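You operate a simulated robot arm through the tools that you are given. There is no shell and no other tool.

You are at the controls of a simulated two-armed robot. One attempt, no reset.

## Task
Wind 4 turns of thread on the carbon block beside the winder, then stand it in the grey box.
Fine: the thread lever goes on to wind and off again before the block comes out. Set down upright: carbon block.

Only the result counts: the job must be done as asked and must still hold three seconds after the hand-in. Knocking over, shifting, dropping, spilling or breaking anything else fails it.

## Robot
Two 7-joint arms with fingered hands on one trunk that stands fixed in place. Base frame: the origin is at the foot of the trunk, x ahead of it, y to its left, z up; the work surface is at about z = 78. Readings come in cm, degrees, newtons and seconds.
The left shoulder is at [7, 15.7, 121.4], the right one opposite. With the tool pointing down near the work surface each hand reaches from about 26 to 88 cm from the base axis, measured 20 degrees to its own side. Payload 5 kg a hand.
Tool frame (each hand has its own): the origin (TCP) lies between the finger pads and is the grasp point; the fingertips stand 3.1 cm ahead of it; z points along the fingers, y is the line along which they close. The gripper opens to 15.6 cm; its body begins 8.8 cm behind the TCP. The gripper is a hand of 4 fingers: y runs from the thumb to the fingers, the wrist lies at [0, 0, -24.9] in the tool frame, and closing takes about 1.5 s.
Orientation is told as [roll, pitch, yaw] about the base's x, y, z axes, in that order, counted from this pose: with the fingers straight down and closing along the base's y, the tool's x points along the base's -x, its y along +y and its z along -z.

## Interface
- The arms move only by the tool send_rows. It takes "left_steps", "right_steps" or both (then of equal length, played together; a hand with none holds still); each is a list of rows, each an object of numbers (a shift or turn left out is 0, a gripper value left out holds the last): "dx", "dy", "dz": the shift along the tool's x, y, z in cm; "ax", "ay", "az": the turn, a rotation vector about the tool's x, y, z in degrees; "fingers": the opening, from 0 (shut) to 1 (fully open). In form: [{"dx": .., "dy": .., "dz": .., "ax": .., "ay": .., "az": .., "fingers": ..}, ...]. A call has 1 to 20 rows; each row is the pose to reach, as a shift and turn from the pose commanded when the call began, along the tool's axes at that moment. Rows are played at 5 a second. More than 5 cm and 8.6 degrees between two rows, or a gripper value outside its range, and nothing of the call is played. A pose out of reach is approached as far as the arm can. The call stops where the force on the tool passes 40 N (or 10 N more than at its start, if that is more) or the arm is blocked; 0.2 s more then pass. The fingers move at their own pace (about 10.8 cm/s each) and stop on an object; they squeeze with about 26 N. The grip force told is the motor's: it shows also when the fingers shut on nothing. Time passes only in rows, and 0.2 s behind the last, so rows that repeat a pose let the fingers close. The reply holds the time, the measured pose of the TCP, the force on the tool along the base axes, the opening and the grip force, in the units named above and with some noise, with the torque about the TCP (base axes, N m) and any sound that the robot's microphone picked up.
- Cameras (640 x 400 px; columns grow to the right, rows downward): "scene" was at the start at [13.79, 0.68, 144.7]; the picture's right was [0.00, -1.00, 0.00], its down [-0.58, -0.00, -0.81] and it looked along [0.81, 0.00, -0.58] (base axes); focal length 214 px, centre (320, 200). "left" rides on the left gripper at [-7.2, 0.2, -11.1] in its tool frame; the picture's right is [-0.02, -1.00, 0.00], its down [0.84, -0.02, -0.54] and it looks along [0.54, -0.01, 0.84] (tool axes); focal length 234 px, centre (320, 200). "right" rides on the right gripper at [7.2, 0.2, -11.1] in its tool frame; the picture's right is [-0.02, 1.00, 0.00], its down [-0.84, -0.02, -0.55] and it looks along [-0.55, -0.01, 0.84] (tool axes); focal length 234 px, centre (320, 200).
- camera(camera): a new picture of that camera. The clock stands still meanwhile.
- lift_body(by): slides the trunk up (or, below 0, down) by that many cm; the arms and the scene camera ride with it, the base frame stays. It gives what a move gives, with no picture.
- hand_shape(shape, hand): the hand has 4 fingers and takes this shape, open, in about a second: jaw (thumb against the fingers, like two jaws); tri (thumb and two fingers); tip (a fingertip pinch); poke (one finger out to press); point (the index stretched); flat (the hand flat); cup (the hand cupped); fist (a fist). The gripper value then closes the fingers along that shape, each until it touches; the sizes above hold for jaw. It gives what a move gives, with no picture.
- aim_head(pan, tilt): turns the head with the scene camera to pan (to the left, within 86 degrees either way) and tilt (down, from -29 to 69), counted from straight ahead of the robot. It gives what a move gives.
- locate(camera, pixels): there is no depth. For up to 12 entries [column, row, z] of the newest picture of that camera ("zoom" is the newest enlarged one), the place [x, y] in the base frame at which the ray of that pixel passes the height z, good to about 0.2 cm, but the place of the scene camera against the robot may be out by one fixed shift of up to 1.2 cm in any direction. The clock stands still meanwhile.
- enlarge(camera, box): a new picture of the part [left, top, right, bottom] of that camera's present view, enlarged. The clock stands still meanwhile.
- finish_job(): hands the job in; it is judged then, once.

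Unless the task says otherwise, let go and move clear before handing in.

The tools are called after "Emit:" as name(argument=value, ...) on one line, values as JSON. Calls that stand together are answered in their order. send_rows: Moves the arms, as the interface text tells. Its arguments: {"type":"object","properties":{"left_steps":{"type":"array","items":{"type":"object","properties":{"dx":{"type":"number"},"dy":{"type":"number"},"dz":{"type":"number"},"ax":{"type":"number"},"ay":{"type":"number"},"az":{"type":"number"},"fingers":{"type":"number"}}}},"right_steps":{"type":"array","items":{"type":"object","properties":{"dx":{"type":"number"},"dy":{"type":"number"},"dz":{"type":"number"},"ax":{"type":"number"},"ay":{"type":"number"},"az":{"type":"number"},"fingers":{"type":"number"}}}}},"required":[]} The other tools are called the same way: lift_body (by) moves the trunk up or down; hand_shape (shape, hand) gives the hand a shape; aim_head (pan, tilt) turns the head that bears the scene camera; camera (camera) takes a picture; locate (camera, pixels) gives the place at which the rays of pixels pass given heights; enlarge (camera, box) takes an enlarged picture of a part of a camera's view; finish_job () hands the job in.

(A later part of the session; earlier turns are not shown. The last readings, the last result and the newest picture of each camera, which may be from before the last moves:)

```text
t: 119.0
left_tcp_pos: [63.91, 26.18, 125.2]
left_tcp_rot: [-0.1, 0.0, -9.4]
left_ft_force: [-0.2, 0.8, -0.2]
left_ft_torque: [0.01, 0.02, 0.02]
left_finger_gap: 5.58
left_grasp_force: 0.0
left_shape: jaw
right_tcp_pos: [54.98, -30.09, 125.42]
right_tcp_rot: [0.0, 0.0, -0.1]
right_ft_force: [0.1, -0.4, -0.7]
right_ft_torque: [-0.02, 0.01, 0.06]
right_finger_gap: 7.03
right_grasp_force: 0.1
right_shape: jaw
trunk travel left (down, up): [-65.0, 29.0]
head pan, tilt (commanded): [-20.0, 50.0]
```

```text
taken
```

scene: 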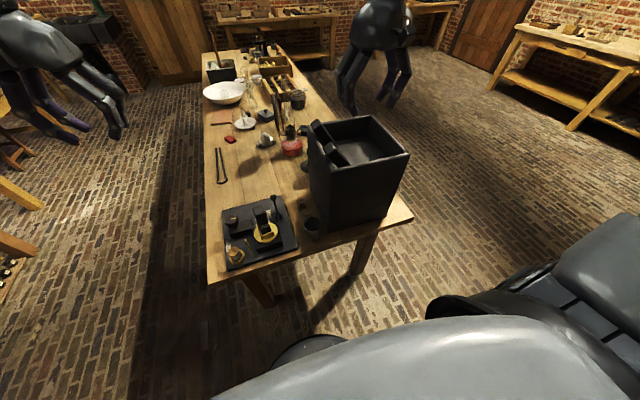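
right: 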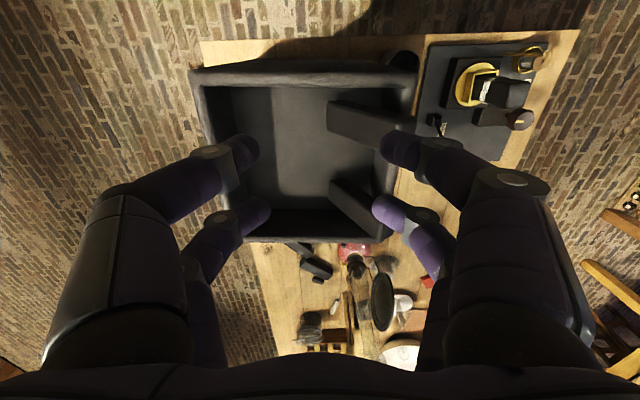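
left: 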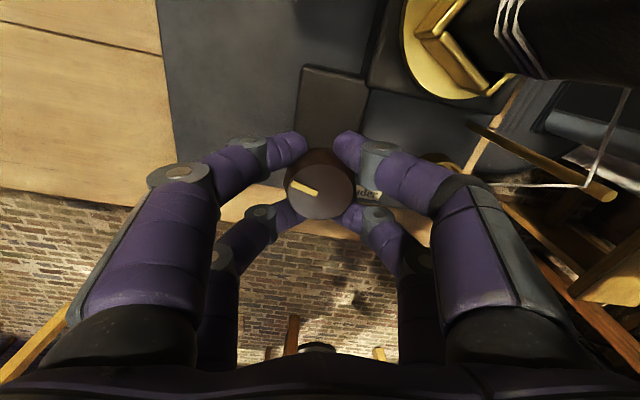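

Emit:
enlarge(camera="right", box=[180, 50, 430, 250])

Emit:
enlarge(camera="scene", box=[290, 105, 420, 235])

Emit:
locate(camera="right", pixels=[[191, 72, 105.5], [418, 71, 105.5], [386, 241, 105.5], [246, 241, 105.5], [275, 90, 91], [290, 208, 91], [272, 208, 91]])

```text
2.00 times, centred on (305, 150) of right
```

zoom: 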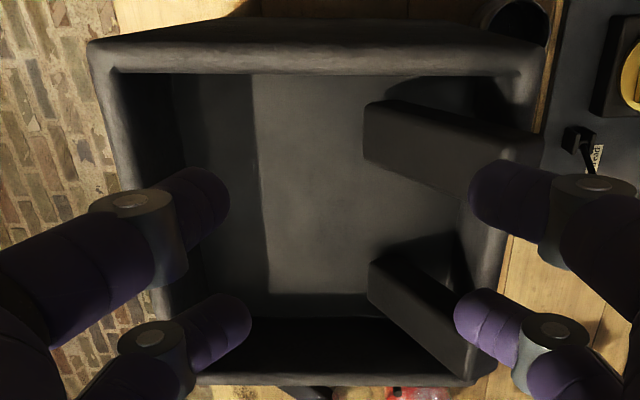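

```text
3.08 times, centred on (355, 170) of scene
```

zoom: 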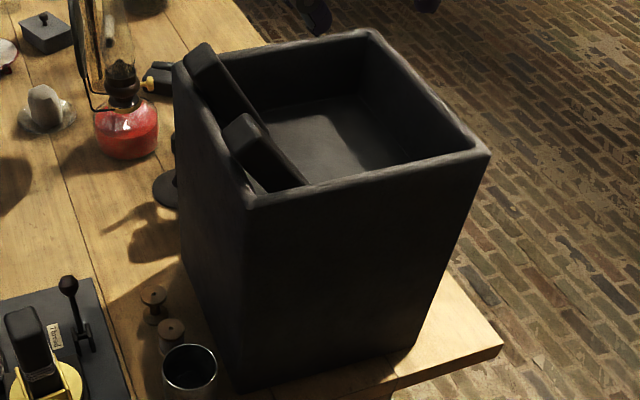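

```text
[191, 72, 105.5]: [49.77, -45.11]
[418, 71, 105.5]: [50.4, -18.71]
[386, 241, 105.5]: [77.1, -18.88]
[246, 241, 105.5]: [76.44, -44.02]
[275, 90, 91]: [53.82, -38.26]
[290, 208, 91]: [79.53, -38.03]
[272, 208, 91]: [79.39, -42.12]
```

The free floor of the box is roughly x 56–73, y −42…−31; the two leaning blocks' feet are near y ≈ −29. I'll go back over the winder with the right hand and lower the trunk to look at the wound block from above.

Emit:
send_rows(right_steps=[{"dx": 0.3, "dy": 4}, {"dx": 0.6, "dy": 8}, {"dx": 0.9, "dy": 12}, {"dx": 1.2, "dy": 16}, {"dx": 1.5, "dy": 20}, {"dx": 1.8, "dy": 24}, {"dx": 2.1, "dy": 28}, {"dx": 2.1, "dy": 31.5}, {"dx": 2.1, "dy": 31.5}])

Emit:
lift_body(by=-15)

Emit:
aim_head(pan=0, tilt=50)

Emit:
camera(camera="right")

Emit:
camera(camera="scene")

```text
t: 121.0
left_tcp_pos: [63.76, 26.18, 125.12]
left_tcp_rot: [-0.1, 0.0, -9.4]
left_ft_force: [0.1, -0.6, 0.2]
left_ft_torque: [0.0, -0.01, -0.02]
left_finger_gap: 5.59
left_grasp_force: 0.0
left_shape: jaw
right_tcp_pos: [52.88, -2.66, 125.21]
right_tcp_rot: [0.2, -0.1, -0.2]
right_ft_force: [-0.3, 0.1, 0.1]
right_ft_torque: [0.01, 0.01, 0.01]
right_finger_gap: 7.04
right_grasp_force: 0.1
right_shape: jaw
right hand out of reach, approached as far as the arm can: row 7, 8, 9
trunk travel left (down, up): [-65.0, 29.0]
head pan, tilt (commanded): [-20.0, 50.0]
```

```text
t: 122.7
left_tcp_pos: [63.87, 26.34, 110.2]
left_tcp_rot: [-0.2, -0.2, -9.4]
left_ft_force: [-0.2, -0.1, 0.1]
left_ft_torque: [-0.01, -0.01, 0.02]
left_finger_gap: 5.61
left_grasp_force: 0.1
left_shape: jaw
right_tcp_pos: [52.88, -2.65, 110.23]
right_tcp_rot: [0.1, -0.2, -0.2]
right_ft_force: [-0.5, 0.6, 1.0]
right_ft_torque: [-0.02, 0.01, 0.0]
right_finger_gap: 7.05
right_grasp_force: 0.1
right_shape: jaw
trunk travel left (down, up): [-50.0, 44.0]
head pan, tilt (commanded): [-20.0, 50.0]
```

```text
t: 123.5
left_tcp_pos: [63.87, 26.14, 110.02]
left_tcp_rot: [-0.1, 0.0, -9.3]
left_ft_force: [-0.1, -0.2, 0.7]
left_ft_torque: [0.02, -0.02, 0.01]
left_finger_gap: 5.62
left_grasp_force: 0.1
left_shape: jaw
right_tcp_pos: [52.78, -2.65, 110.16]
right_tcp_rot: [0.2, -0.2, -0.2]
right_ft_force: [0.2, 0.2, 0.0]
right_ft_torque: [-0.01, 0.02, 0.01]
right_finger_gap: 7.03
right_grasp_force: 0.0
right_shape: jaw
trunk travel left (down, up): [-50.0, 44.0]
head pan, tilt (commanded): [0.0, 50.0]
```

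```text
taken
```

right: 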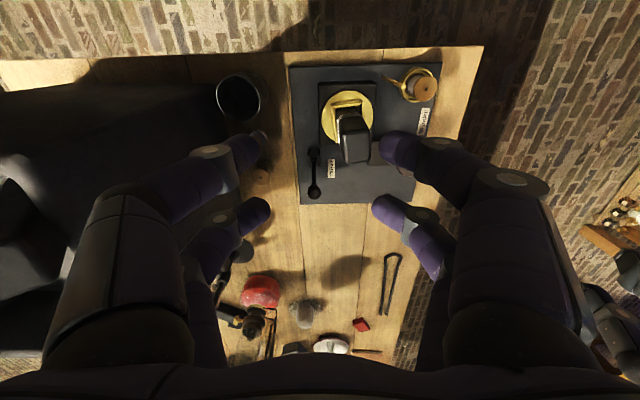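

```text
taken
```

scene: 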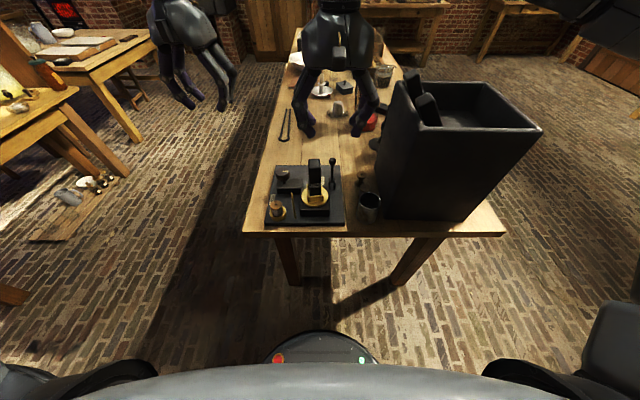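

The right hand's straight-down reach stops at y ≈ −2.7 here, so I'll use the same 30° forward tilt as before. First a closer look at the block's position and yaw.

Emit:
enlarge(camera="right", box=[310, 75, 390, 175])

Emit:
enlarge(camera="scene", box=[300, 155, 340, 220])

```text
4.00 times, centred on (350, 125) of right
```

zoom: 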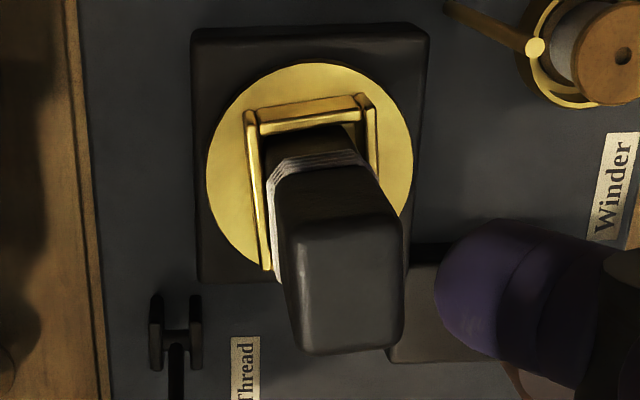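

```text
6.15 times, centred on (320, 188) of scene
```

zoom: 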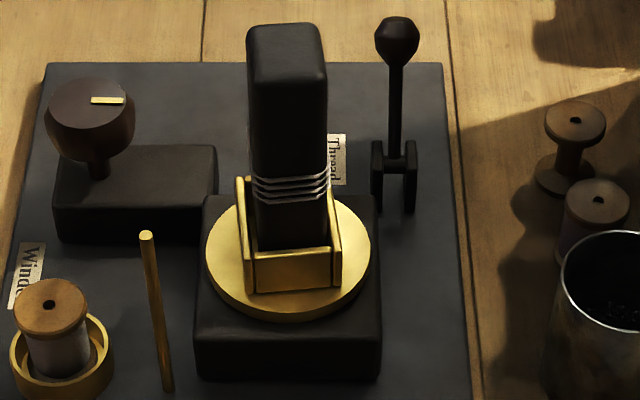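

Emit:
enlarge(camera="right", box=[310, 75, 390, 175])

Emit:
locate(camera="zoom", pixels=[[248, 112, 86.1], [373, 96, 86.1], [264, 270, 86.1], [285, 235, 96], [392, 210, 96], [300, 350, 96], [402, 345, 96], [346, 285, 96], [310, 85, 79], [346, 285, 95.5]])

```text
4.00 times, centred on (350, 125) of right
```

zoom: 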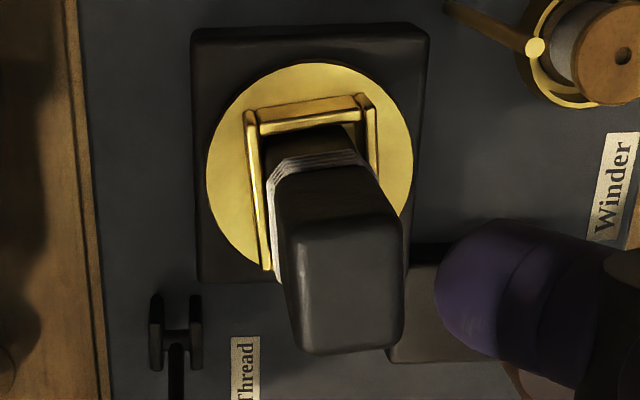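

```text
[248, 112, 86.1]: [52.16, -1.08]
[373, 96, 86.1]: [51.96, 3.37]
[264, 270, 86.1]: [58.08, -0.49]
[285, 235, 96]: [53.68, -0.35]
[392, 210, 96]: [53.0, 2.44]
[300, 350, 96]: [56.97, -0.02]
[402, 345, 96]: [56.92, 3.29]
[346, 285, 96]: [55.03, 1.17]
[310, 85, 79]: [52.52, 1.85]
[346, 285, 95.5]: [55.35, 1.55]
```

The tray is at about +4–5° yaw and the block's top centre is near (55.1, 1.4). I'll tilt the right hand 30° forward at this height, moving over the block.

Emit:
send_rows(right_steps=[{"dx": 0.2, "dy": 1, "ay": -7.5, "fingers": 0.42}, {"dx": 0.4, "dy": 2, "ay": -15}, {"dx": 0.6, "dy": 3, "ay": -22.5}, {"dx": 0.8, "dy": 4.05, "ay": -30}, {"dx": 0.8, "dy": 4.05, "ay": -30}, {"dx": 0.8, "dy": 4.05, "ay": -30}])

Emit:
camera(camera="right")

Emit:
camera(camera="scene")

```text
t: 124.9
left_tcp_pos: [63.78, 26.24, 110.18]
left_tcp_rot: [-0.1, -0.1, -9.4]
left_ft_force: [-0.5, 0.0, 0.9]
left_ft_torque: [-0.01, -0.01, 0.01]
left_finger_gap: 5.59
left_grasp_force: 0.2
left_shape: jaw
right_tcp_pos: [52.09, 1.39, 110.23]
right_tcp_rot: [0.1, -30.2, -0.2]
right_ft_force: [-0.1, -0.4, 0.6]
right_ft_torque: [-0.02, 0.0, -0.01]
right_finger_gap: 6.59
right_grasp_force: 0.1
right_shape: jaw
trunk travel left (down, up): [-50.0, 44.0]
head pan, tilt (commanded): [0.0, 50.0]
```

```text
taken
```

right: 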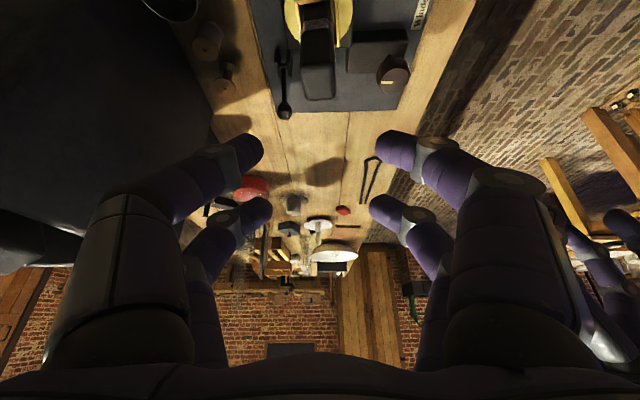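

```text
taken
```

scene: 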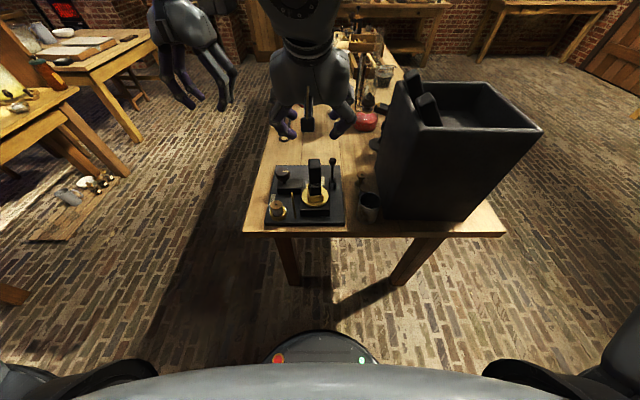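

Emit:
enlarge(camera="right", box=[270, 0, 370, 120])

Emit:
locate(camera="zoom", pixels=[[320, 200, 96], [320, 300, 96], [300, 200, 96]])

```text
3.33 times, centred on (320, 60) of right
```

zoom: 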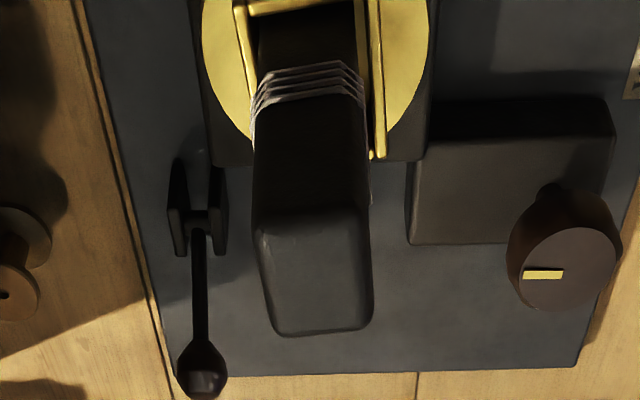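

```text
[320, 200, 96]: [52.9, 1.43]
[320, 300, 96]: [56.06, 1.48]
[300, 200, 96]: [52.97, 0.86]
```

The block's yaw is about +6.5° with centre near (55.1, 1.4). I'll align the hand, narrow the opening to 5.4 cm, and lower to just above the block's top.

Emit:
send_rows(right_steps=[{"dx": 1.2, "dy": -0.32, "dz": 2.2, "ax": -3.35, "az": -5.8, "fingers": 0.345}, {"dx": 2.9, "dy": -0.32, "dz": 5.1, "ax": -3.35, "az": -5.8}, {"dx": 5.0, "dy": -0.32, "dz": 8.89, "ax": -3.35, "az": -5.8}, {"dx": 5.0, "dy": -0.32, "dz": 8.89, "ax": -3.35, "az": -5.8}, {"dx": 5.0, "dy": -0.32, "dz": 8.89, "ax": -3.35, "az": -5.8}])

Emit:
camera(camera="right")

Emit:
enlarge(camera="scene", box=[285, 145, 350, 220])

```text
t: 126.1
left_tcp_pos: [63.88, 26.26, 110.07]
left_tcp_rot: [-0.1, 0.1, -9.4]
left_ft_force: [-0.2, 0.2, 0.0]
left_ft_torque: [-0.03, 0.05, 0.01]
left_finger_gap: 5.59
left_grasp_force: 0.1
left_shape: jaw
right_tcp_pos: [52.14, 1.04, 99.99]
right_tcp_rot: [0.0, -29.9, 6.5]
right_ft_force: [0.2, -0.7, -0.7]
right_ft_torque: [0.03, 0.0, -0.04]
right_finger_gap: 5.4
right_grasp_force: 0.1
right_shape: jaw
trunk travel left (down, up): [-50.0, 44.0]
head pan, tilt (commanded): [0.0, 50.0]
```

```text
taken
```

right: 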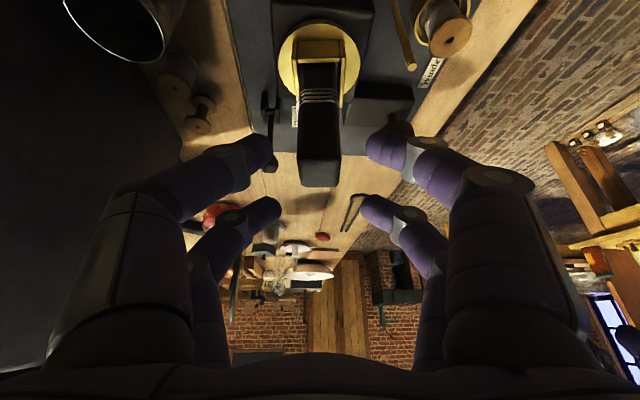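

```text
5.33 times, centred on (318, 182) of scene
```

zoom: 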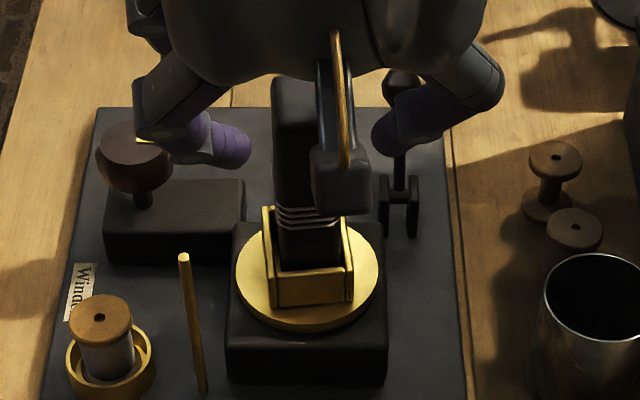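

Emit:
enlarge(camera="right", box=[260, 20, 380, 200])

```text
2.22 times, centred on (320, 110) of right
```

zoom: 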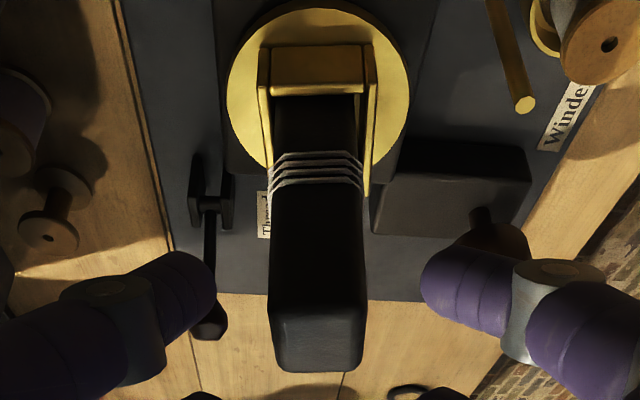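

The block is centred laterally (cols 268–366, mid ≈ px 319) and aligned with the hand. I'll descend 6.4 cm to TCP z ≈ 93.6.

Emit:
send_rows(right_steps=[{"dx": 0.8, "dz": 1.39}, {"dx": 1.6, "dz": 2.77}, {"dx": 2.4, "dz": 4.16}, {"dx": 3.2, "dz": 5.54}, {"dx": 3.2, "dz": 5.54}])

Emit:
camera(camera="right")

Emit:
enlarge(camera="scene", box=[285, 145, 350, 220])

```text
t: 127.3
left_tcp_pos: [63.88, 26.28, 110.1]
left_tcp_rot: [-0.1, 0.0, -9.4]
left_ft_force: [0.5, -0.2, 0.3]
left_ft_torque: [0.03, -0.04, -0.01]
left_finger_gap: 5.56
left_grasp_force: 0.0
left_shape: jaw
right_tcp_pos: [52.23, 1.21, 93.5]
right_tcp_rot: [-0.1, -30.1, 6.5]
right_ft_force: [0.5, -0.7, 0.3]
right_ft_torque: [0.0, -0.03, 0.0]
right_finger_gap: 5.44
right_grasp_force: 0.0
right_shape: jaw
trunk travel left (down, up): [-50.0, 44.0]
head pan, tilt (commanded): [0.0, 50.0]
```

```text
taken
```

right: 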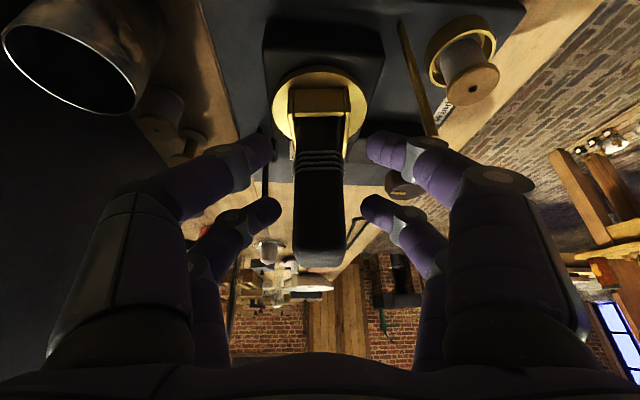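

```text
5.33 times, centred on (318, 182) of scene
```

zoom: 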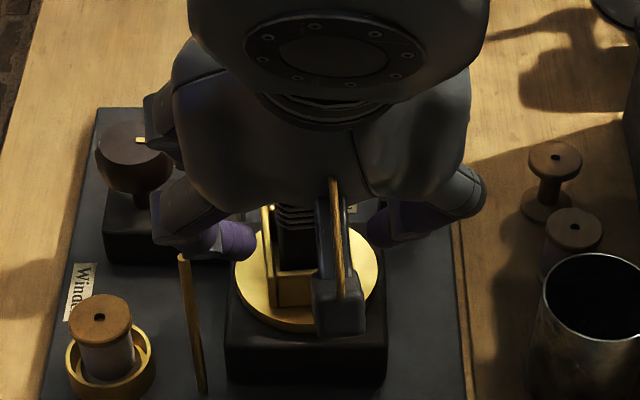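

The fingers straddle the wound block above the thread. I'll close gently.

Emit:
send_rows(right_steps=[{"fingers": 0.2}, {"fingers": 0.2}, {"fingers": 0}, {"fingers": 0}, {"fingers": 0}, {"fingers": 0}, {"fingers": 0}, {"fingers": 0}])

Emit:
camera(camera="right")

Emit:
enlarge(camera="right", box=[230, 80, 410, 290])

```text
t: 129.1
left_tcp_pos: [63.92, 26.28, 110.14]
left_tcp_rot: [-0.1, 0.0, -9.4]
left_ft_force: [-0.6, -0.2, -0.4]
left_ft_torque: [-0.01, 0.02, 0.0]
left_finger_gap: 5.59
left_grasp_force: 0.1
left_shape: jaw
right_tcp_pos: [52.23, 1.14, 93.54]
right_tcp_rot: [-0.1, -30.0, 6.4]
right_ft_force: [-0.3, 0.1, -2.7]
right_ft_torque: [0.0, 0.09, 0.0]
right_finger_gap: 0.0
right_grasp_force: 25.5
right_shape: jaw
trunk travel left (down, up): [-50.0, 44.0]
head pan, tilt (commanded): [0.0, 50.0]
```

```text
taken
```

right: 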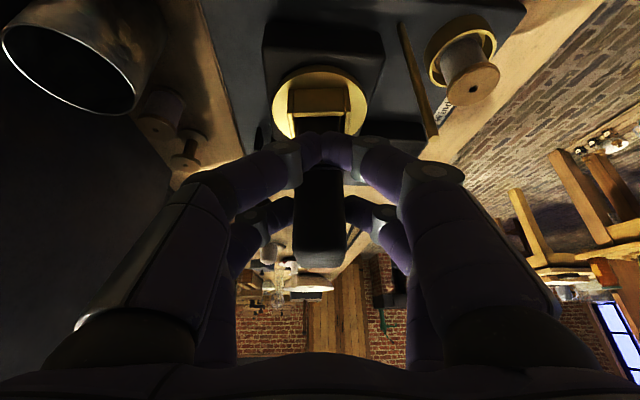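

```text
1.90 times, centred on (320, 185) of right
```

zoom: 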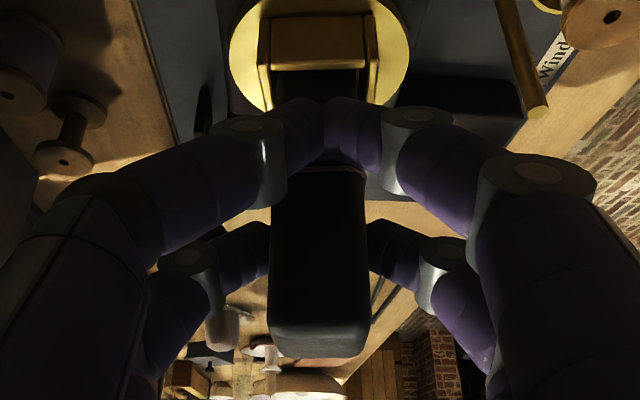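

The far digits hold the block (px 268–368 in the zoom) with the near pair shut in front; −2.7 N shows its weight is already on the hand. I'll lift 4 cm vertically.

Emit:
send_rows(right_steps=[{"dx": -0.3, "dz": -0.52}, {"dx": -0.75, "dz": -1.3}, {"dx": -1.25, "dz": -2.17}, {"dx": -2, "dz": -3.46}, {"dx": -2, "dz": -3.46}])

Emit:
enlarge(camera="right", box=[230, 80, 410, 290])

Emit:
enlarge(camera="scene", box=[275, 135, 355, 220])

```text
t: 130.3
left_tcp_pos: [63.93, 26.22, 110.1]
left_tcp_rot: [-0.1, 0.0, -9.4]
left_ft_force: [0.4, -0.8, 0.4]
left_ft_torque: [0.03, 0.03, 0.06]
left_finger_gap: 5.59
left_grasp_force: 0.0
left_shape: jaw
right_tcp_pos: [52.37, 1.09, 97.54]
right_tcp_rot: [0.1, -30.0, 6.5]
right_ft_force: [0.7, -0.4, -2.2]
right_ft_torque: [0.01, 0.1, -0.02]
right_finger_gap: 0.01
right_grasp_force: 25.4
right_shape: jaw
trunk travel left (down, up): [-50.0, 44.0]
head pan, tilt (commanded): [0.0, 50.0]
```

```text
1.90 times, centred on (320, 185) of right
```

zoom: 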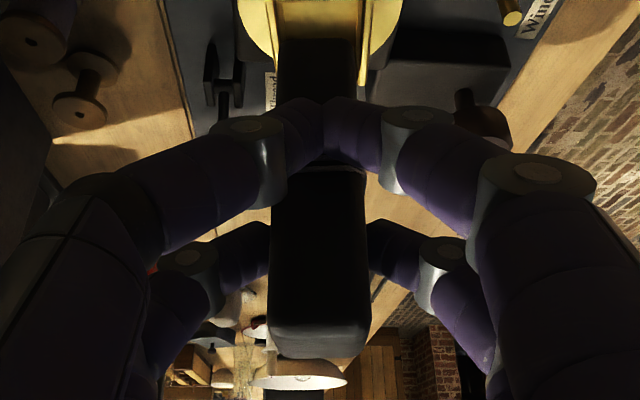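

```text
4.71 times, centred on (315, 178) of scene
```

zoom: 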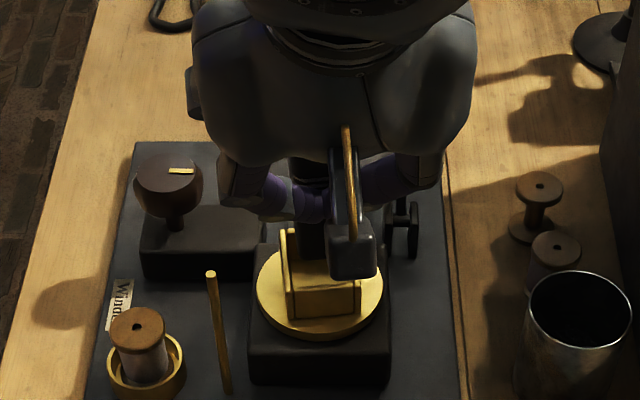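

The block came out cleanly and hangs upright. I'll raise the trunk 30 cm so its foot clears the box and the leaning blocks, then look.

Emit:
lift_body(by=30)

Emit:
aim_head(pan=-25, tilt=55)

Emit:
camera(camera="scene")

Emit:
camera(camera="right")

```text
t: 133.3
left_tcp_pos: [63.91, 26.28, 139.98]
left_tcp_rot: [-0.1, -0.1, -9.4]
left_ft_force: [-0.4, -0.2, -0.1]
left_ft_torque: [0.01, 0.0, -0.04]
left_finger_gap: 5.59
left_grasp_force: 0.1
left_shape: jaw
right_tcp_pos: [52.17, 0.97, 127.52]
right_tcp_rot: [0.1, -29.9, 6.5]
right_ft_force: [0.5, -0.2, -1.8]
right_ft_torque: [0.0, 0.08, 0.02]
right_finger_gap: 0.0
right_grasp_force: 26.6
right_shape: jaw
trunk travel left (down, up): [-80.0, 14.0]
head pan, tilt (commanded): [0.0, 50.0]
```

```text
t: 134.2
left_tcp_pos: [63.8, 26.25, 140.11]
left_tcp_rot: [0.0, 0.1, -9.3]
left_ft_force: [-0.6, -0.3, -0.3]
left_ft_torque: [-0.03, 0.01, -0.01]
left_finger_gap: 5.57
left_grasp_force: 0.1
left_shape: jaw
right_tcp_pos: [52.12, 1.1, 127.54]
right_tcp_rot: [0.1, -30.0, 6.5]
right_ft_force: [-0.1, 0.3, -1.5]
right_ft_torque: [0.0, 0.05, 0.02]
right_finger_gap: 0.02
right_grasp_force: 26.3
right_shape: jaw
trunk travel left (down, up): [-80.0, 14.0]
head pan, tilt (commanded): [-25.0, 55.0]
```

```text
taken
```

scene: 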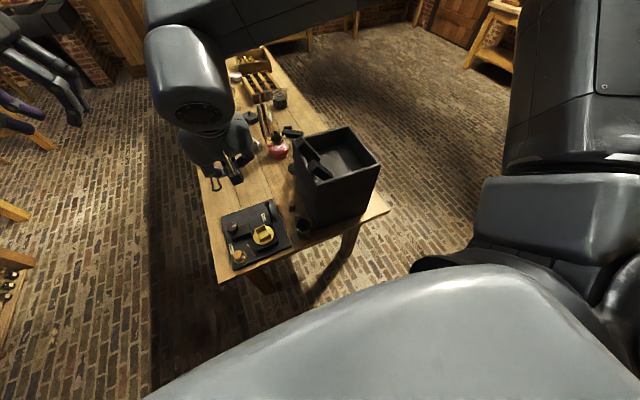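

```text
taken
```

right: 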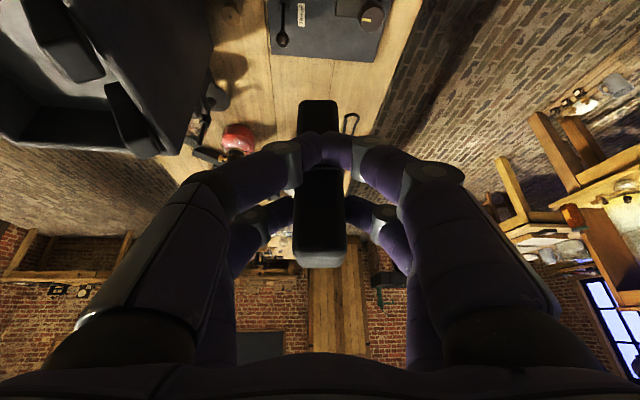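

Emit:
enlarge(camera="scene", box=[285, 120, 390, 235])

```text
3.48 times, centred on (338, 178) of scene
```

zoom: 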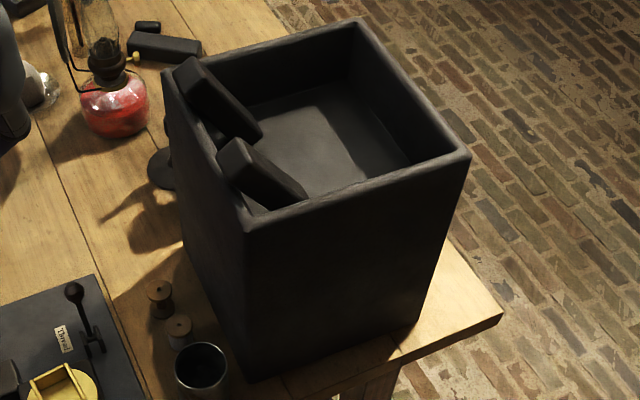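

The box floor is about 9 cm below its rim (z ≈ 96). With the block's foot at z ≈ 117.7, I'll now carry it across to above the free floor at about (63, −37).

Emit:
send_rows(right_steps=[{"dx": -0.15, "dy": -1.95, "dz": 0.09}, {"dx": -0.46, "dy": -5.85, "dz": 0.27}, {"dx": -0.77, "dy": -9.75, "dz": 0.45}, {"dx": -1.08, "dy": -13.65, "dz": 0.62}, {"dx": -1.39, "dy": -17.55, "dz": 0.8}, {"dx": -1.69, "dy": -21.45, "dz": 0.98}, {"dx": -2, "dy": -25.35, "dz": 1.16}, {"dx": -2.31, "dy": -29.25, "dz": 1.34}, {"dx": -2.62, "dy": -33.15, "dz": 1.51}, {"dx": -2.93, "dy": -37.05, "dz": 1.69}, {"dx": -3.08, "dy": -39, "dz": 1.78}, {"dx": -3.08, "dy": -39, "dz": 1.78}, {"dx": -3.08, "dy": -39, "dz": 1.78}])

Emit:
camera(camera="scene")

Emit:
camera(camera="right")

```text
t: 137.0
left_tcp_pos: [63.83, 26.21, 140.02]
left_tcp_rot: [-0.2, 0.0, -9.4]
left_ft_force: [0.2, -0.8, -1.0]
left_ft_torque: [0.01, 0.01, 0.02]
left_finger_gap: 5.59
left_grasp_force: 0.0
left_shape: jaw
right_tcp_pos: [60.08, -37.25, 127.51]
right_tcp_rot: [0.0, -30.1, 6.5]
right_ft_force: [0.6, -0.5, -3.0]
right_ft_torque: [0.01, 0.07, 0.0]
right_finger_gap: 0.0
right_grasp_force: 25.9
right_shape: jaw
trunk travel left (down, up): [-80.0, 14.0]
head pan, tilt (commanded): [-25.0, 55.0]
```

```text
taken
```

scene: 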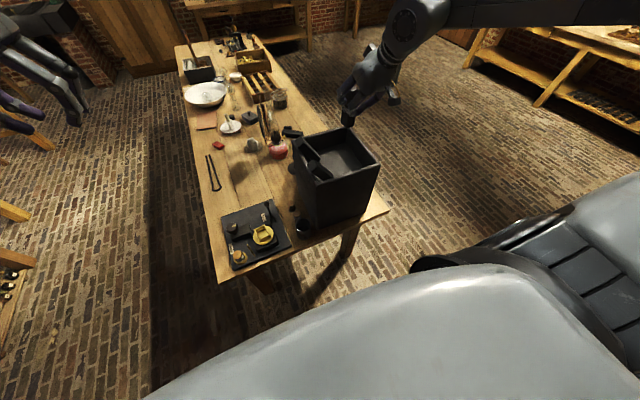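

```text
taken
```

right: 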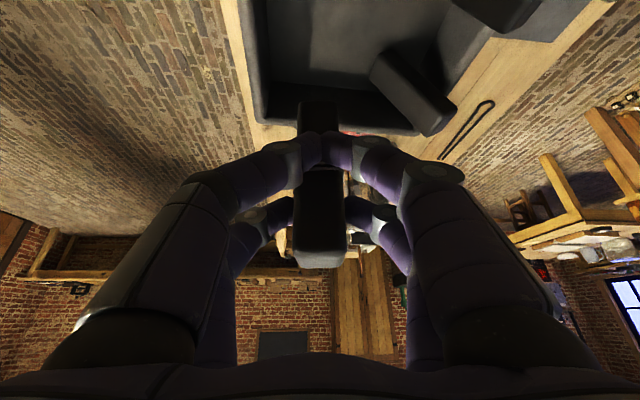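

The block is over the free part of the box (leaning block B is well to the right at px 410,95). I'll lower the trunk 10 cm and check clearances.

Emit:
lift_body(by=-10)

Emit:
camera(camera="right")

Emit:
enlarge(camera="scene", box=[280, 80, 420, 230])

```text
t: 138.4
left_tcp_pos: [63.9, 26.16, 130.07]
left_tcp_rot: [-0.1, 0.0, -9.4]
left_ft_force: [0.5, -0.4, 0.9]
left_ft_torque: [0.01, 0.04, 0.01]
left_finger_gap: 5.6
left_grasp_force: 0.1
left_shape: jaw
right_tcp_pos: [60.13, -37.16, 117.39]
right_tcp_rot: [0.1, -30.1, 6.5]
right_ft_force: [0.6, -0.5, -2.8]
right_ft_torque: [-0.01, 0.05, 0.03]
right_finger_gap: 0.02
right_grasp_force: 26.2
right_shape: jaw
trunk travel left (down, up): [-70.0, 24.0]
head pan, tilt (commanded): [-25.0, 55.0]
```

```text
taken
```

right: 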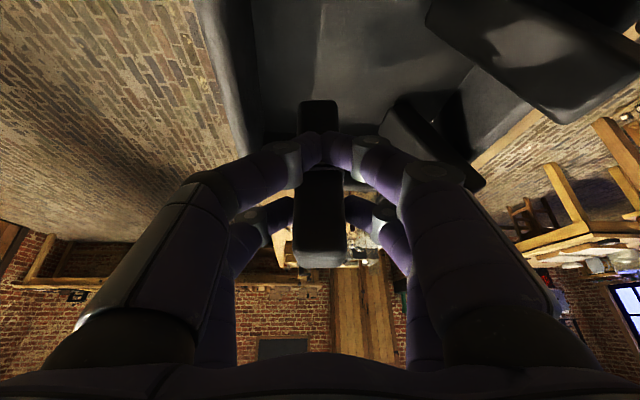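

```text
2.67 times, centred on (350, 155) of scene
```

zoom: 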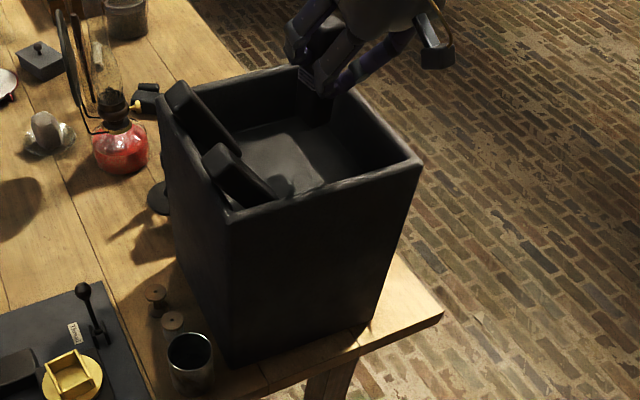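

The block's foot (zoom 318,125) is inside the rim outline with good clearance. I'll lower the trunk 7 cm more and check.

Emit:
lift_body(by=-6.5)

Emit:
camera(camera="right")

Emit:
enlarge(camera="scene", box=[280, 80, 420, 230])

```text
t: 139.4
left_tcp_pos: [63.91, 26.23, 123.58]
left_tcp_rot: [-0.1, 0.0, -9.4]
left_ft_force: [-0.6, 0.5, 0.2]
left_ft_torque: [0.02, -0.03, -0.02]
left_finger_gap: 5.59
left_grasp_force: 0.0
left_shape: jaw
right_tcp_pos: [60.2, -37.15, 110.8]
right_tcp_rot: [0.1, -30.1, 6.4]
right_ft_force: [0.1, -0.1, -2.0]
right_ft_torque: [0.01, 0.04, 0.03]
right_finger_gap: 0.0
right_grasp_force: 26.1
right_shape: jaw
trunk travel left (down, up): [-63.5, 30.5]
head pan, tilt (commanded): [-25.0, 55.0]
```

```text
taken
```

right: 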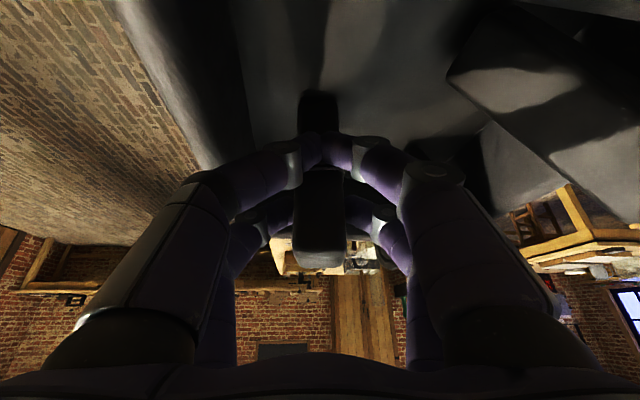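

```text
2.67 times, centred on (350, 155) of scene
```

zoom: 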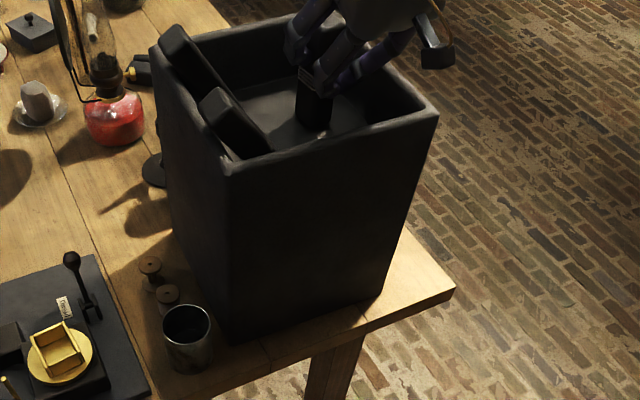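

Emit:
enlarge(camera="scene", box=[320, 90, 390, 150])

Emit:
enlarge(camera="right", box=[220, 60, 420, 200])

```text
6.67 times, centred on (355, 120) of scene
```

zoom: 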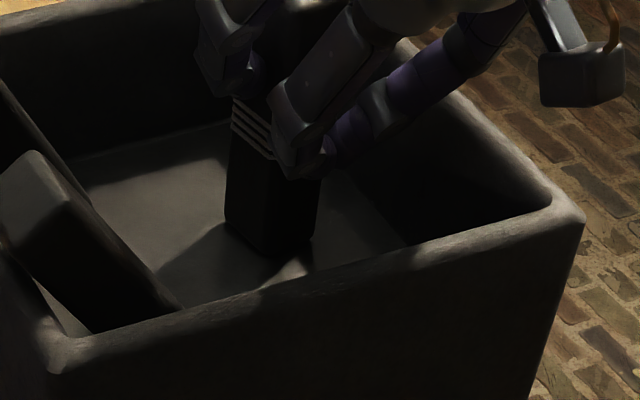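

```text
2.86 times, centred on (320, 130) of right
```

zoom: 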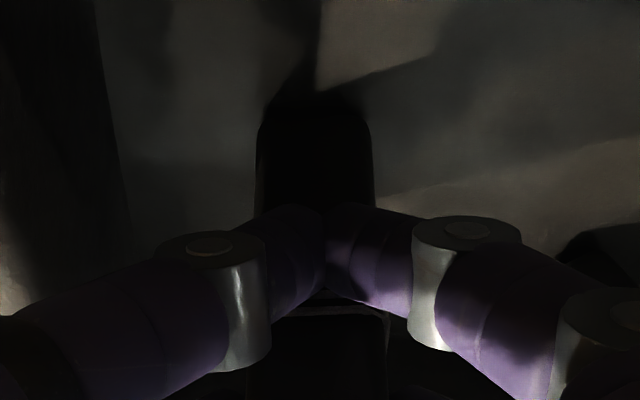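

The block hangs upright inside the box with a visible gap above its shadow (zoom 300,268). I'll lower in 1 cm steps, watching the force.

Emit:
send_rows(right_steps=[{"dx": 0.25, "dz": 0.43}, {"dx": 0.5, "dz": 0.87}, {"dx": 0.5, "dz": 0.87}])

Emit:
enlarge(camera="scene", box=[320, 90, 390, 150])

```text
t: 140.2
left_tcp_pos: [63.66, 26.33, 123.76]
left_tcp_rot: [-0.2, -0.2, -9.4]
left_ft_force: [-0.1, 0.6, -0.3]
left_ft_torque: [-0.02, 0.03, 0.0]
left_finger_gap: 5.6
left_grasp_force: 0.1
left_shape: jaw
right_tcp_pos: [60.13, -37.04, 110.44]
right_tcp_rot: [-0.1, -30.7, 6.6]
right_ft_force: [6.7, -2.8, 28.9]
right_ft_torque: [-0.05, -0.91, -0.12]
right_finger_gap: 0.11
right_grasp_force: 25.8
right_shape: jaw
trunk travel left (down, up): [-63.5, 30.5]
head pan, tilt (commanded): [-25.0, 55.0]
```

```text
6.67 times, centred on (355, 120) of scene
```

zoom: 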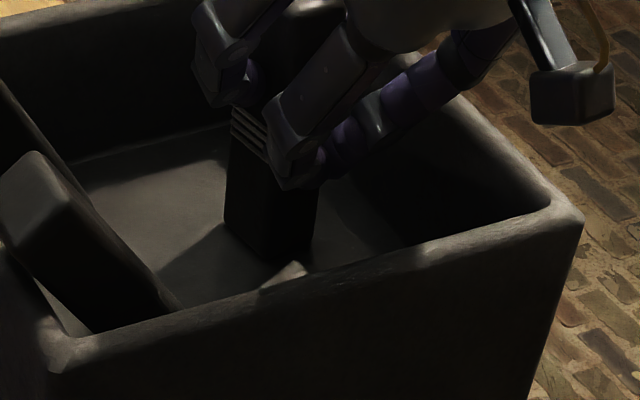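

The block stands on the box floor (28.9 N, centred under it). I'll ease up 0.5 cm to take off the pressure and check.

Emit:
send_rows(right_steps=[{"dx": -0.12, "dz": -0.22}, {"dx": -0.25, "dz": -0.43}, {"dx": -0.25, "dz": -0.43}])

Emit:
enlarge(camera="scene", box=[320, 80, 400, 150])

Emit:
camera(camera="right")

```text
t: 141.0
left_tcp_pos: [63.8, 26.26, 123.71]
left_tcp_rot: [-0.2, -0.1, -9.3]
left_ft_force: [-0.1, -1.3, 0.5]
left_ft_torque: [-0.03, -0.01, 0.0]
left_finger_gap: 5.59
left_grasp_force: 0.1
left_shape: jaw
right_tcp_pos: [59.99, -37.14, 110.51]
right_tcp_rot: [0.0, -30.2, 6.6]
right_ft_force: [6.9, -2.6, 24.4]
right_ft_torque: [-0.1, -0.79, -0.09]
right_finger_gap: 0.13
right_grasp_force: 26.6
right_shape: jaw
trunk travel left (down, up): [-63.5, 30.5]
head pan, tilt (commanded): [-25.0, 55.0]
```

```text
5.71 times, centred on (360, 115) of scene
```

zoom: 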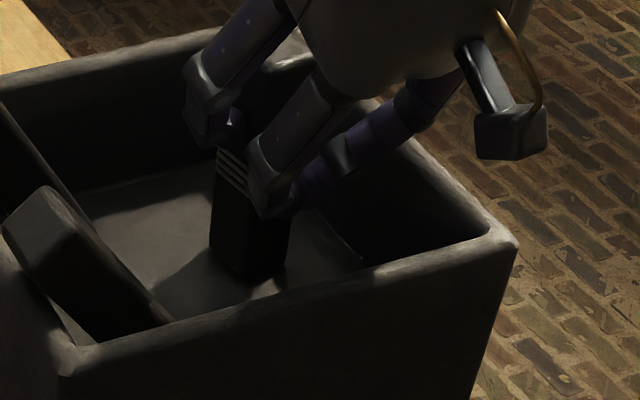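

```text
taken
```

right: 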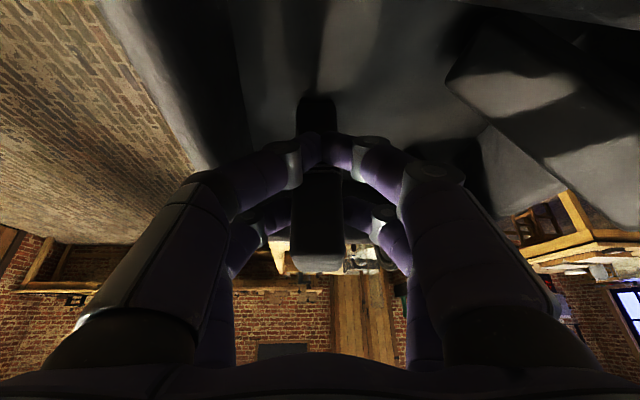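

Still 24 N of pressure. I'll ease up another 0.35 cm.

Emit:
send_rows(right_steps=[{"dx": -0.09, "dz": -0.15}, {"dx": -0.18, "dz": -0.3}, {"dx": -0.18, "dz": -0.3}, {"dx": -0.18, "dz": -0.3}])

```text
t: 142.0
left_tcp_pos: [63.82, 26.37, 123.6]
left_tcp_rot: [-0.1, -0.2, -9.3]
left_ft_force: [0.0, -1.0, -0.4]
left_ft_torque: [0.02, 0.0, 0.01]
left_finger_gap: 5.61
left_grasp_force: 0.2
left_shape: jaw
right_tcp_pos: [59.95, -37.22, 110.57]
right_tcp_rot: [0.0, -30.0, 6.5]
right_ft_force: [1.7, 0.9, 8.1]
right_ft_torque: [-0.01, -0.25, 0.0]
right_finger_gap: 0.09
right_grasp_force: 26.1
right_shape: jaw
trunk travel left (down, up): [-63.5, 30.5]
head pan, tilt (commanded): [-25.0, 55.0]
```

Pressure is down to ~10 N. I'll ease 0.1 cm more and open the fingers slowly.

Emit:
send_rows(right_steps=[{"dx": -0.05, "dz": -0.09}, {"dx": -0.05, "dz": -0.09, "fingers": 0.15}, {"dx": -0.05, "dz": -0.09, "fingers": 0.22}, {"dx": -0.05, "dz": -0.09, "fingers": 0.3}, {"dx": -0.05, "dz": -0.09, "fingers": 0.38}, {"dx": -0.05, "dz": -0.09, "fingers": 0.38}, {"dx": -0.05, "dz": -0.09, "fingers": 0.38}])

Emit:
camera(camera="right")

Emit:
enlarge(camera="scene", box=[320, 80, 400, 150])

```text
t: 143.6
left_tcp_pos: [63.91, 26.15, 123.59]
left_tcp_rot: [0.0, -0.1, -9.3]
left_ft_force: [0.2, 1.0, -0.1]
left_ft_torque: [0.02, -0.01, -0.01]
left_finger_gap: 5.59
left_grasp_force: 0.1
left_shape: jaw
right_tcp_pos: [60.15, -37.15, 110.81]
right_tcp_rot: [0.1, -30.1, 6.5]
right_ft_force: [-0.6, 0.9, 0.1]
right_ft_torque: [0.03, 0.0, 0.03]
right_finger_gap: 5.86
right_grasp_force: 0.0
right_shape: jaw
trunk travel left (down, up): [-63.5, 30.5]
head pan, tilt (commanded): [-25.0, 55.0]
```

```text
taken
```

right: 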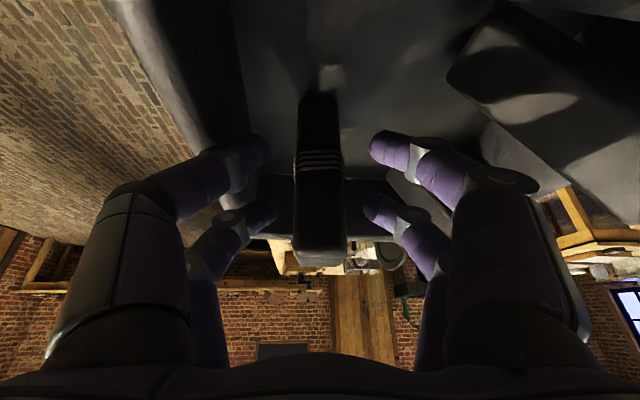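

```text
5.71 times, centred on (360, 115) of scene
```

zoom: 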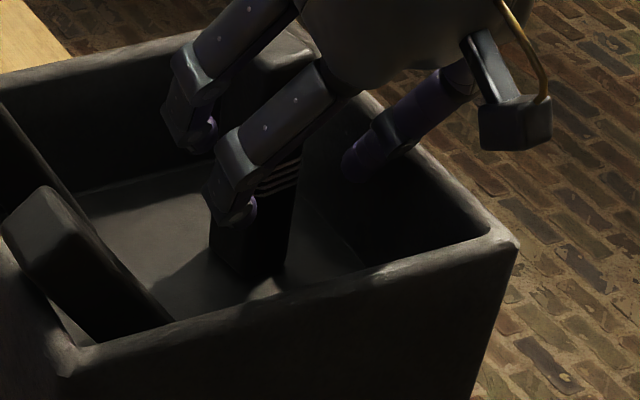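

The block stands on its own between the open digits. I'll raise the hand straight up.

Emit:
send_rows(right_steps=[{"dx": -0.5, "dz": -0.87}, {"dx": -1.25, "dz": -2.17}, {"dx": -2.5, "dz": -4.33}, {"dx": -4, "dz": -6.93}, {"dx": -6, "dz": -10.39}, {"dx": -8, "dz": -13.86}, {"dx": -9, "dz": -15.6}, {"dx": -9, "dz": -15.6}])

Emit:
camera(camera="right")

Emit:
camera(camera="scene")

```text
t: 145.4
left_tcp_pos: [63.89, 26.23, 123.56]
left_tcp_rot: [-0.1, 0.0, -9.3]
left_ft_force: [-0.2, -0.3, 0.3]
left_ft_torque: [0.0, -0.02, 0.02]
left_finger_gap: 5.56
left_grasp_force: 0.1
left_shape: jaw
right_tcp_pos: [60.06, -37.28, 128.88]
right_tcp_rot: [0.1, -30.2, 6.6]
right_ft_force: [0.5, 0.0, -0.5]
right_ft_torque: [0.01, 0.02, -0.02]
right_finger_gap: 5.9
right_grasp_force: 0.1
right_shape: jaw
trunk travel left (down, up): [-63.5, 30.5]
head pan, tilt (commanded): [-25.0, 55.0]
```

```text
taken
```

right: 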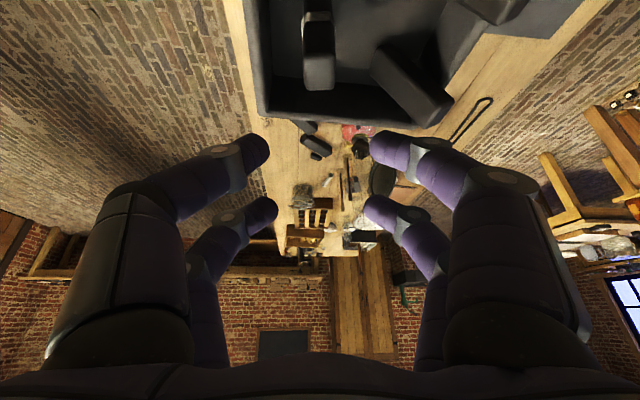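

```text
taken
```

scene: 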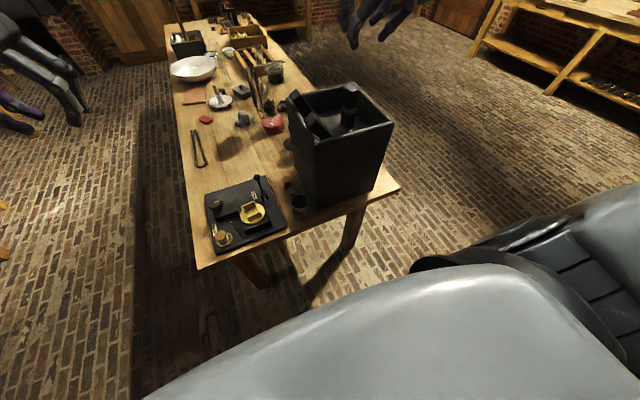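

The block stands upright in the box (scene 348,105). I'll enlarge to verify the box, the thread, the lever and the rest of the table.

Emit:
enlarge(camera="scene", box=[280, 75, 400, 210])

Emit:
enlarge(camera="scene", box=[190, 165, 310, 260])

Emit:
enlarge(camera="right", box=[240, 0, 480, 140])

Emit:
enlarge(camera="scene", box=[160, 10, 320, 180])

```text
2.96 times, centred on (340, 142) of scene
```

zoom: 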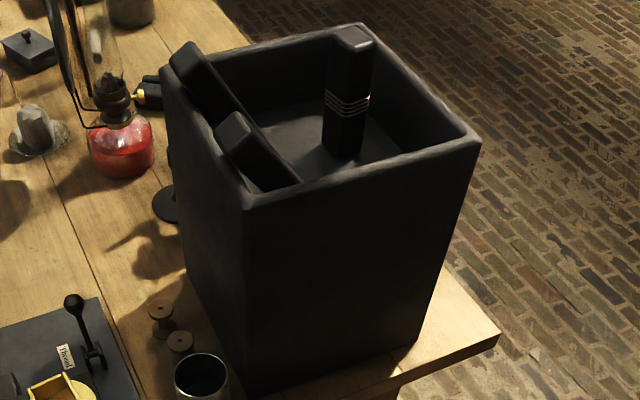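

```text
4.21 times, centred on (250, 212) of scene
```

zoom: 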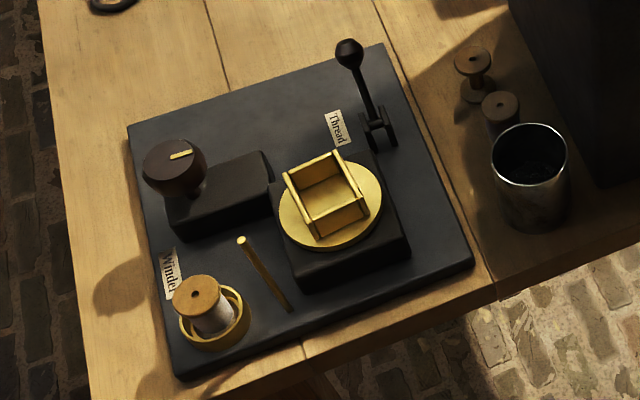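

```text
2.67 times, centred on (360, 70) of right
```

zoom: 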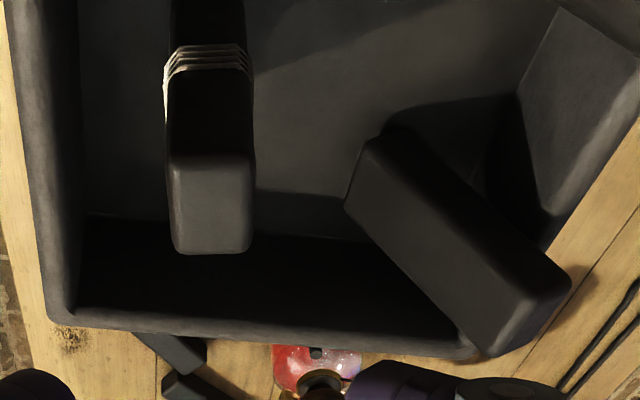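

```text
2.35 times, centred on (240, 95) of scene
```

zoom: 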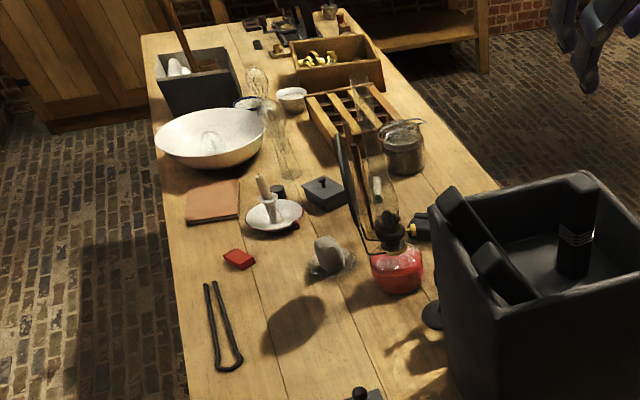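

The block stands upright in the box with its four thread bands, the lever is off, the tray is empty, and nothing else has moved. I'll draw the right hand further clear and take a last check.

Emit:
send_rows(right_steps=[{"dx": 1.95, "dy": 0.34, "dz": -2.57}, {"dx": 3.91, "dy": 0.68, "dz": -5.15}, {"dx": 5.86, "dy": 1.02, "dz": -7.72}, {"dx": 7.82, "dy": 1.36, "dz": -10.29}, {"dx": 7.82, "dy": 1.36, "dz": -10.29}, {"dx": 7.82, "dy": 1.36, "dz": -10.29}])

Emit:
enlarge(camera="scene", box=[280, 75, 400, 210])

```text
t: 146.8
left_tcp_pos: [63.98, 26.26, 123.53]
left_tcp_rot: [-0.1, 0.1, -9.5]
left_ft_force: [-0.6, -0.3, -0.1]
left_ft_torque: [0.02, 0.04, 0.02]
left_finger_gap: 5.6
left_grasp_force: 0.0
left_shape: jaw
right_tcp_pos: [48.14, -37.25, 133.85]
right_tcp_rot: [0.1, -30.0, 6.5]
right_ft_force: [0.2, -0.9, -0.1]
right_ft_torque: [0.03, 0.0, 0.01]
right_finger_gap: 5.88
right_grasp_force: 0.0
right_shape: jaw
trunk travel left (down, up): [-63.5, 30.5]
head pan, tilt (commanded): [-25.0, 55.0]
```

```text
2.96 times, centred on (340, 142) of scene
```

zoom: 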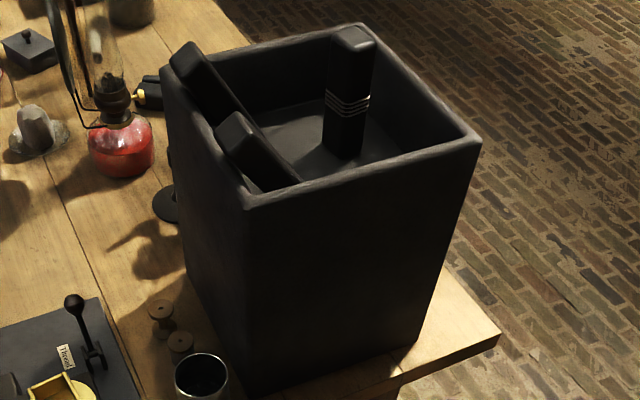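

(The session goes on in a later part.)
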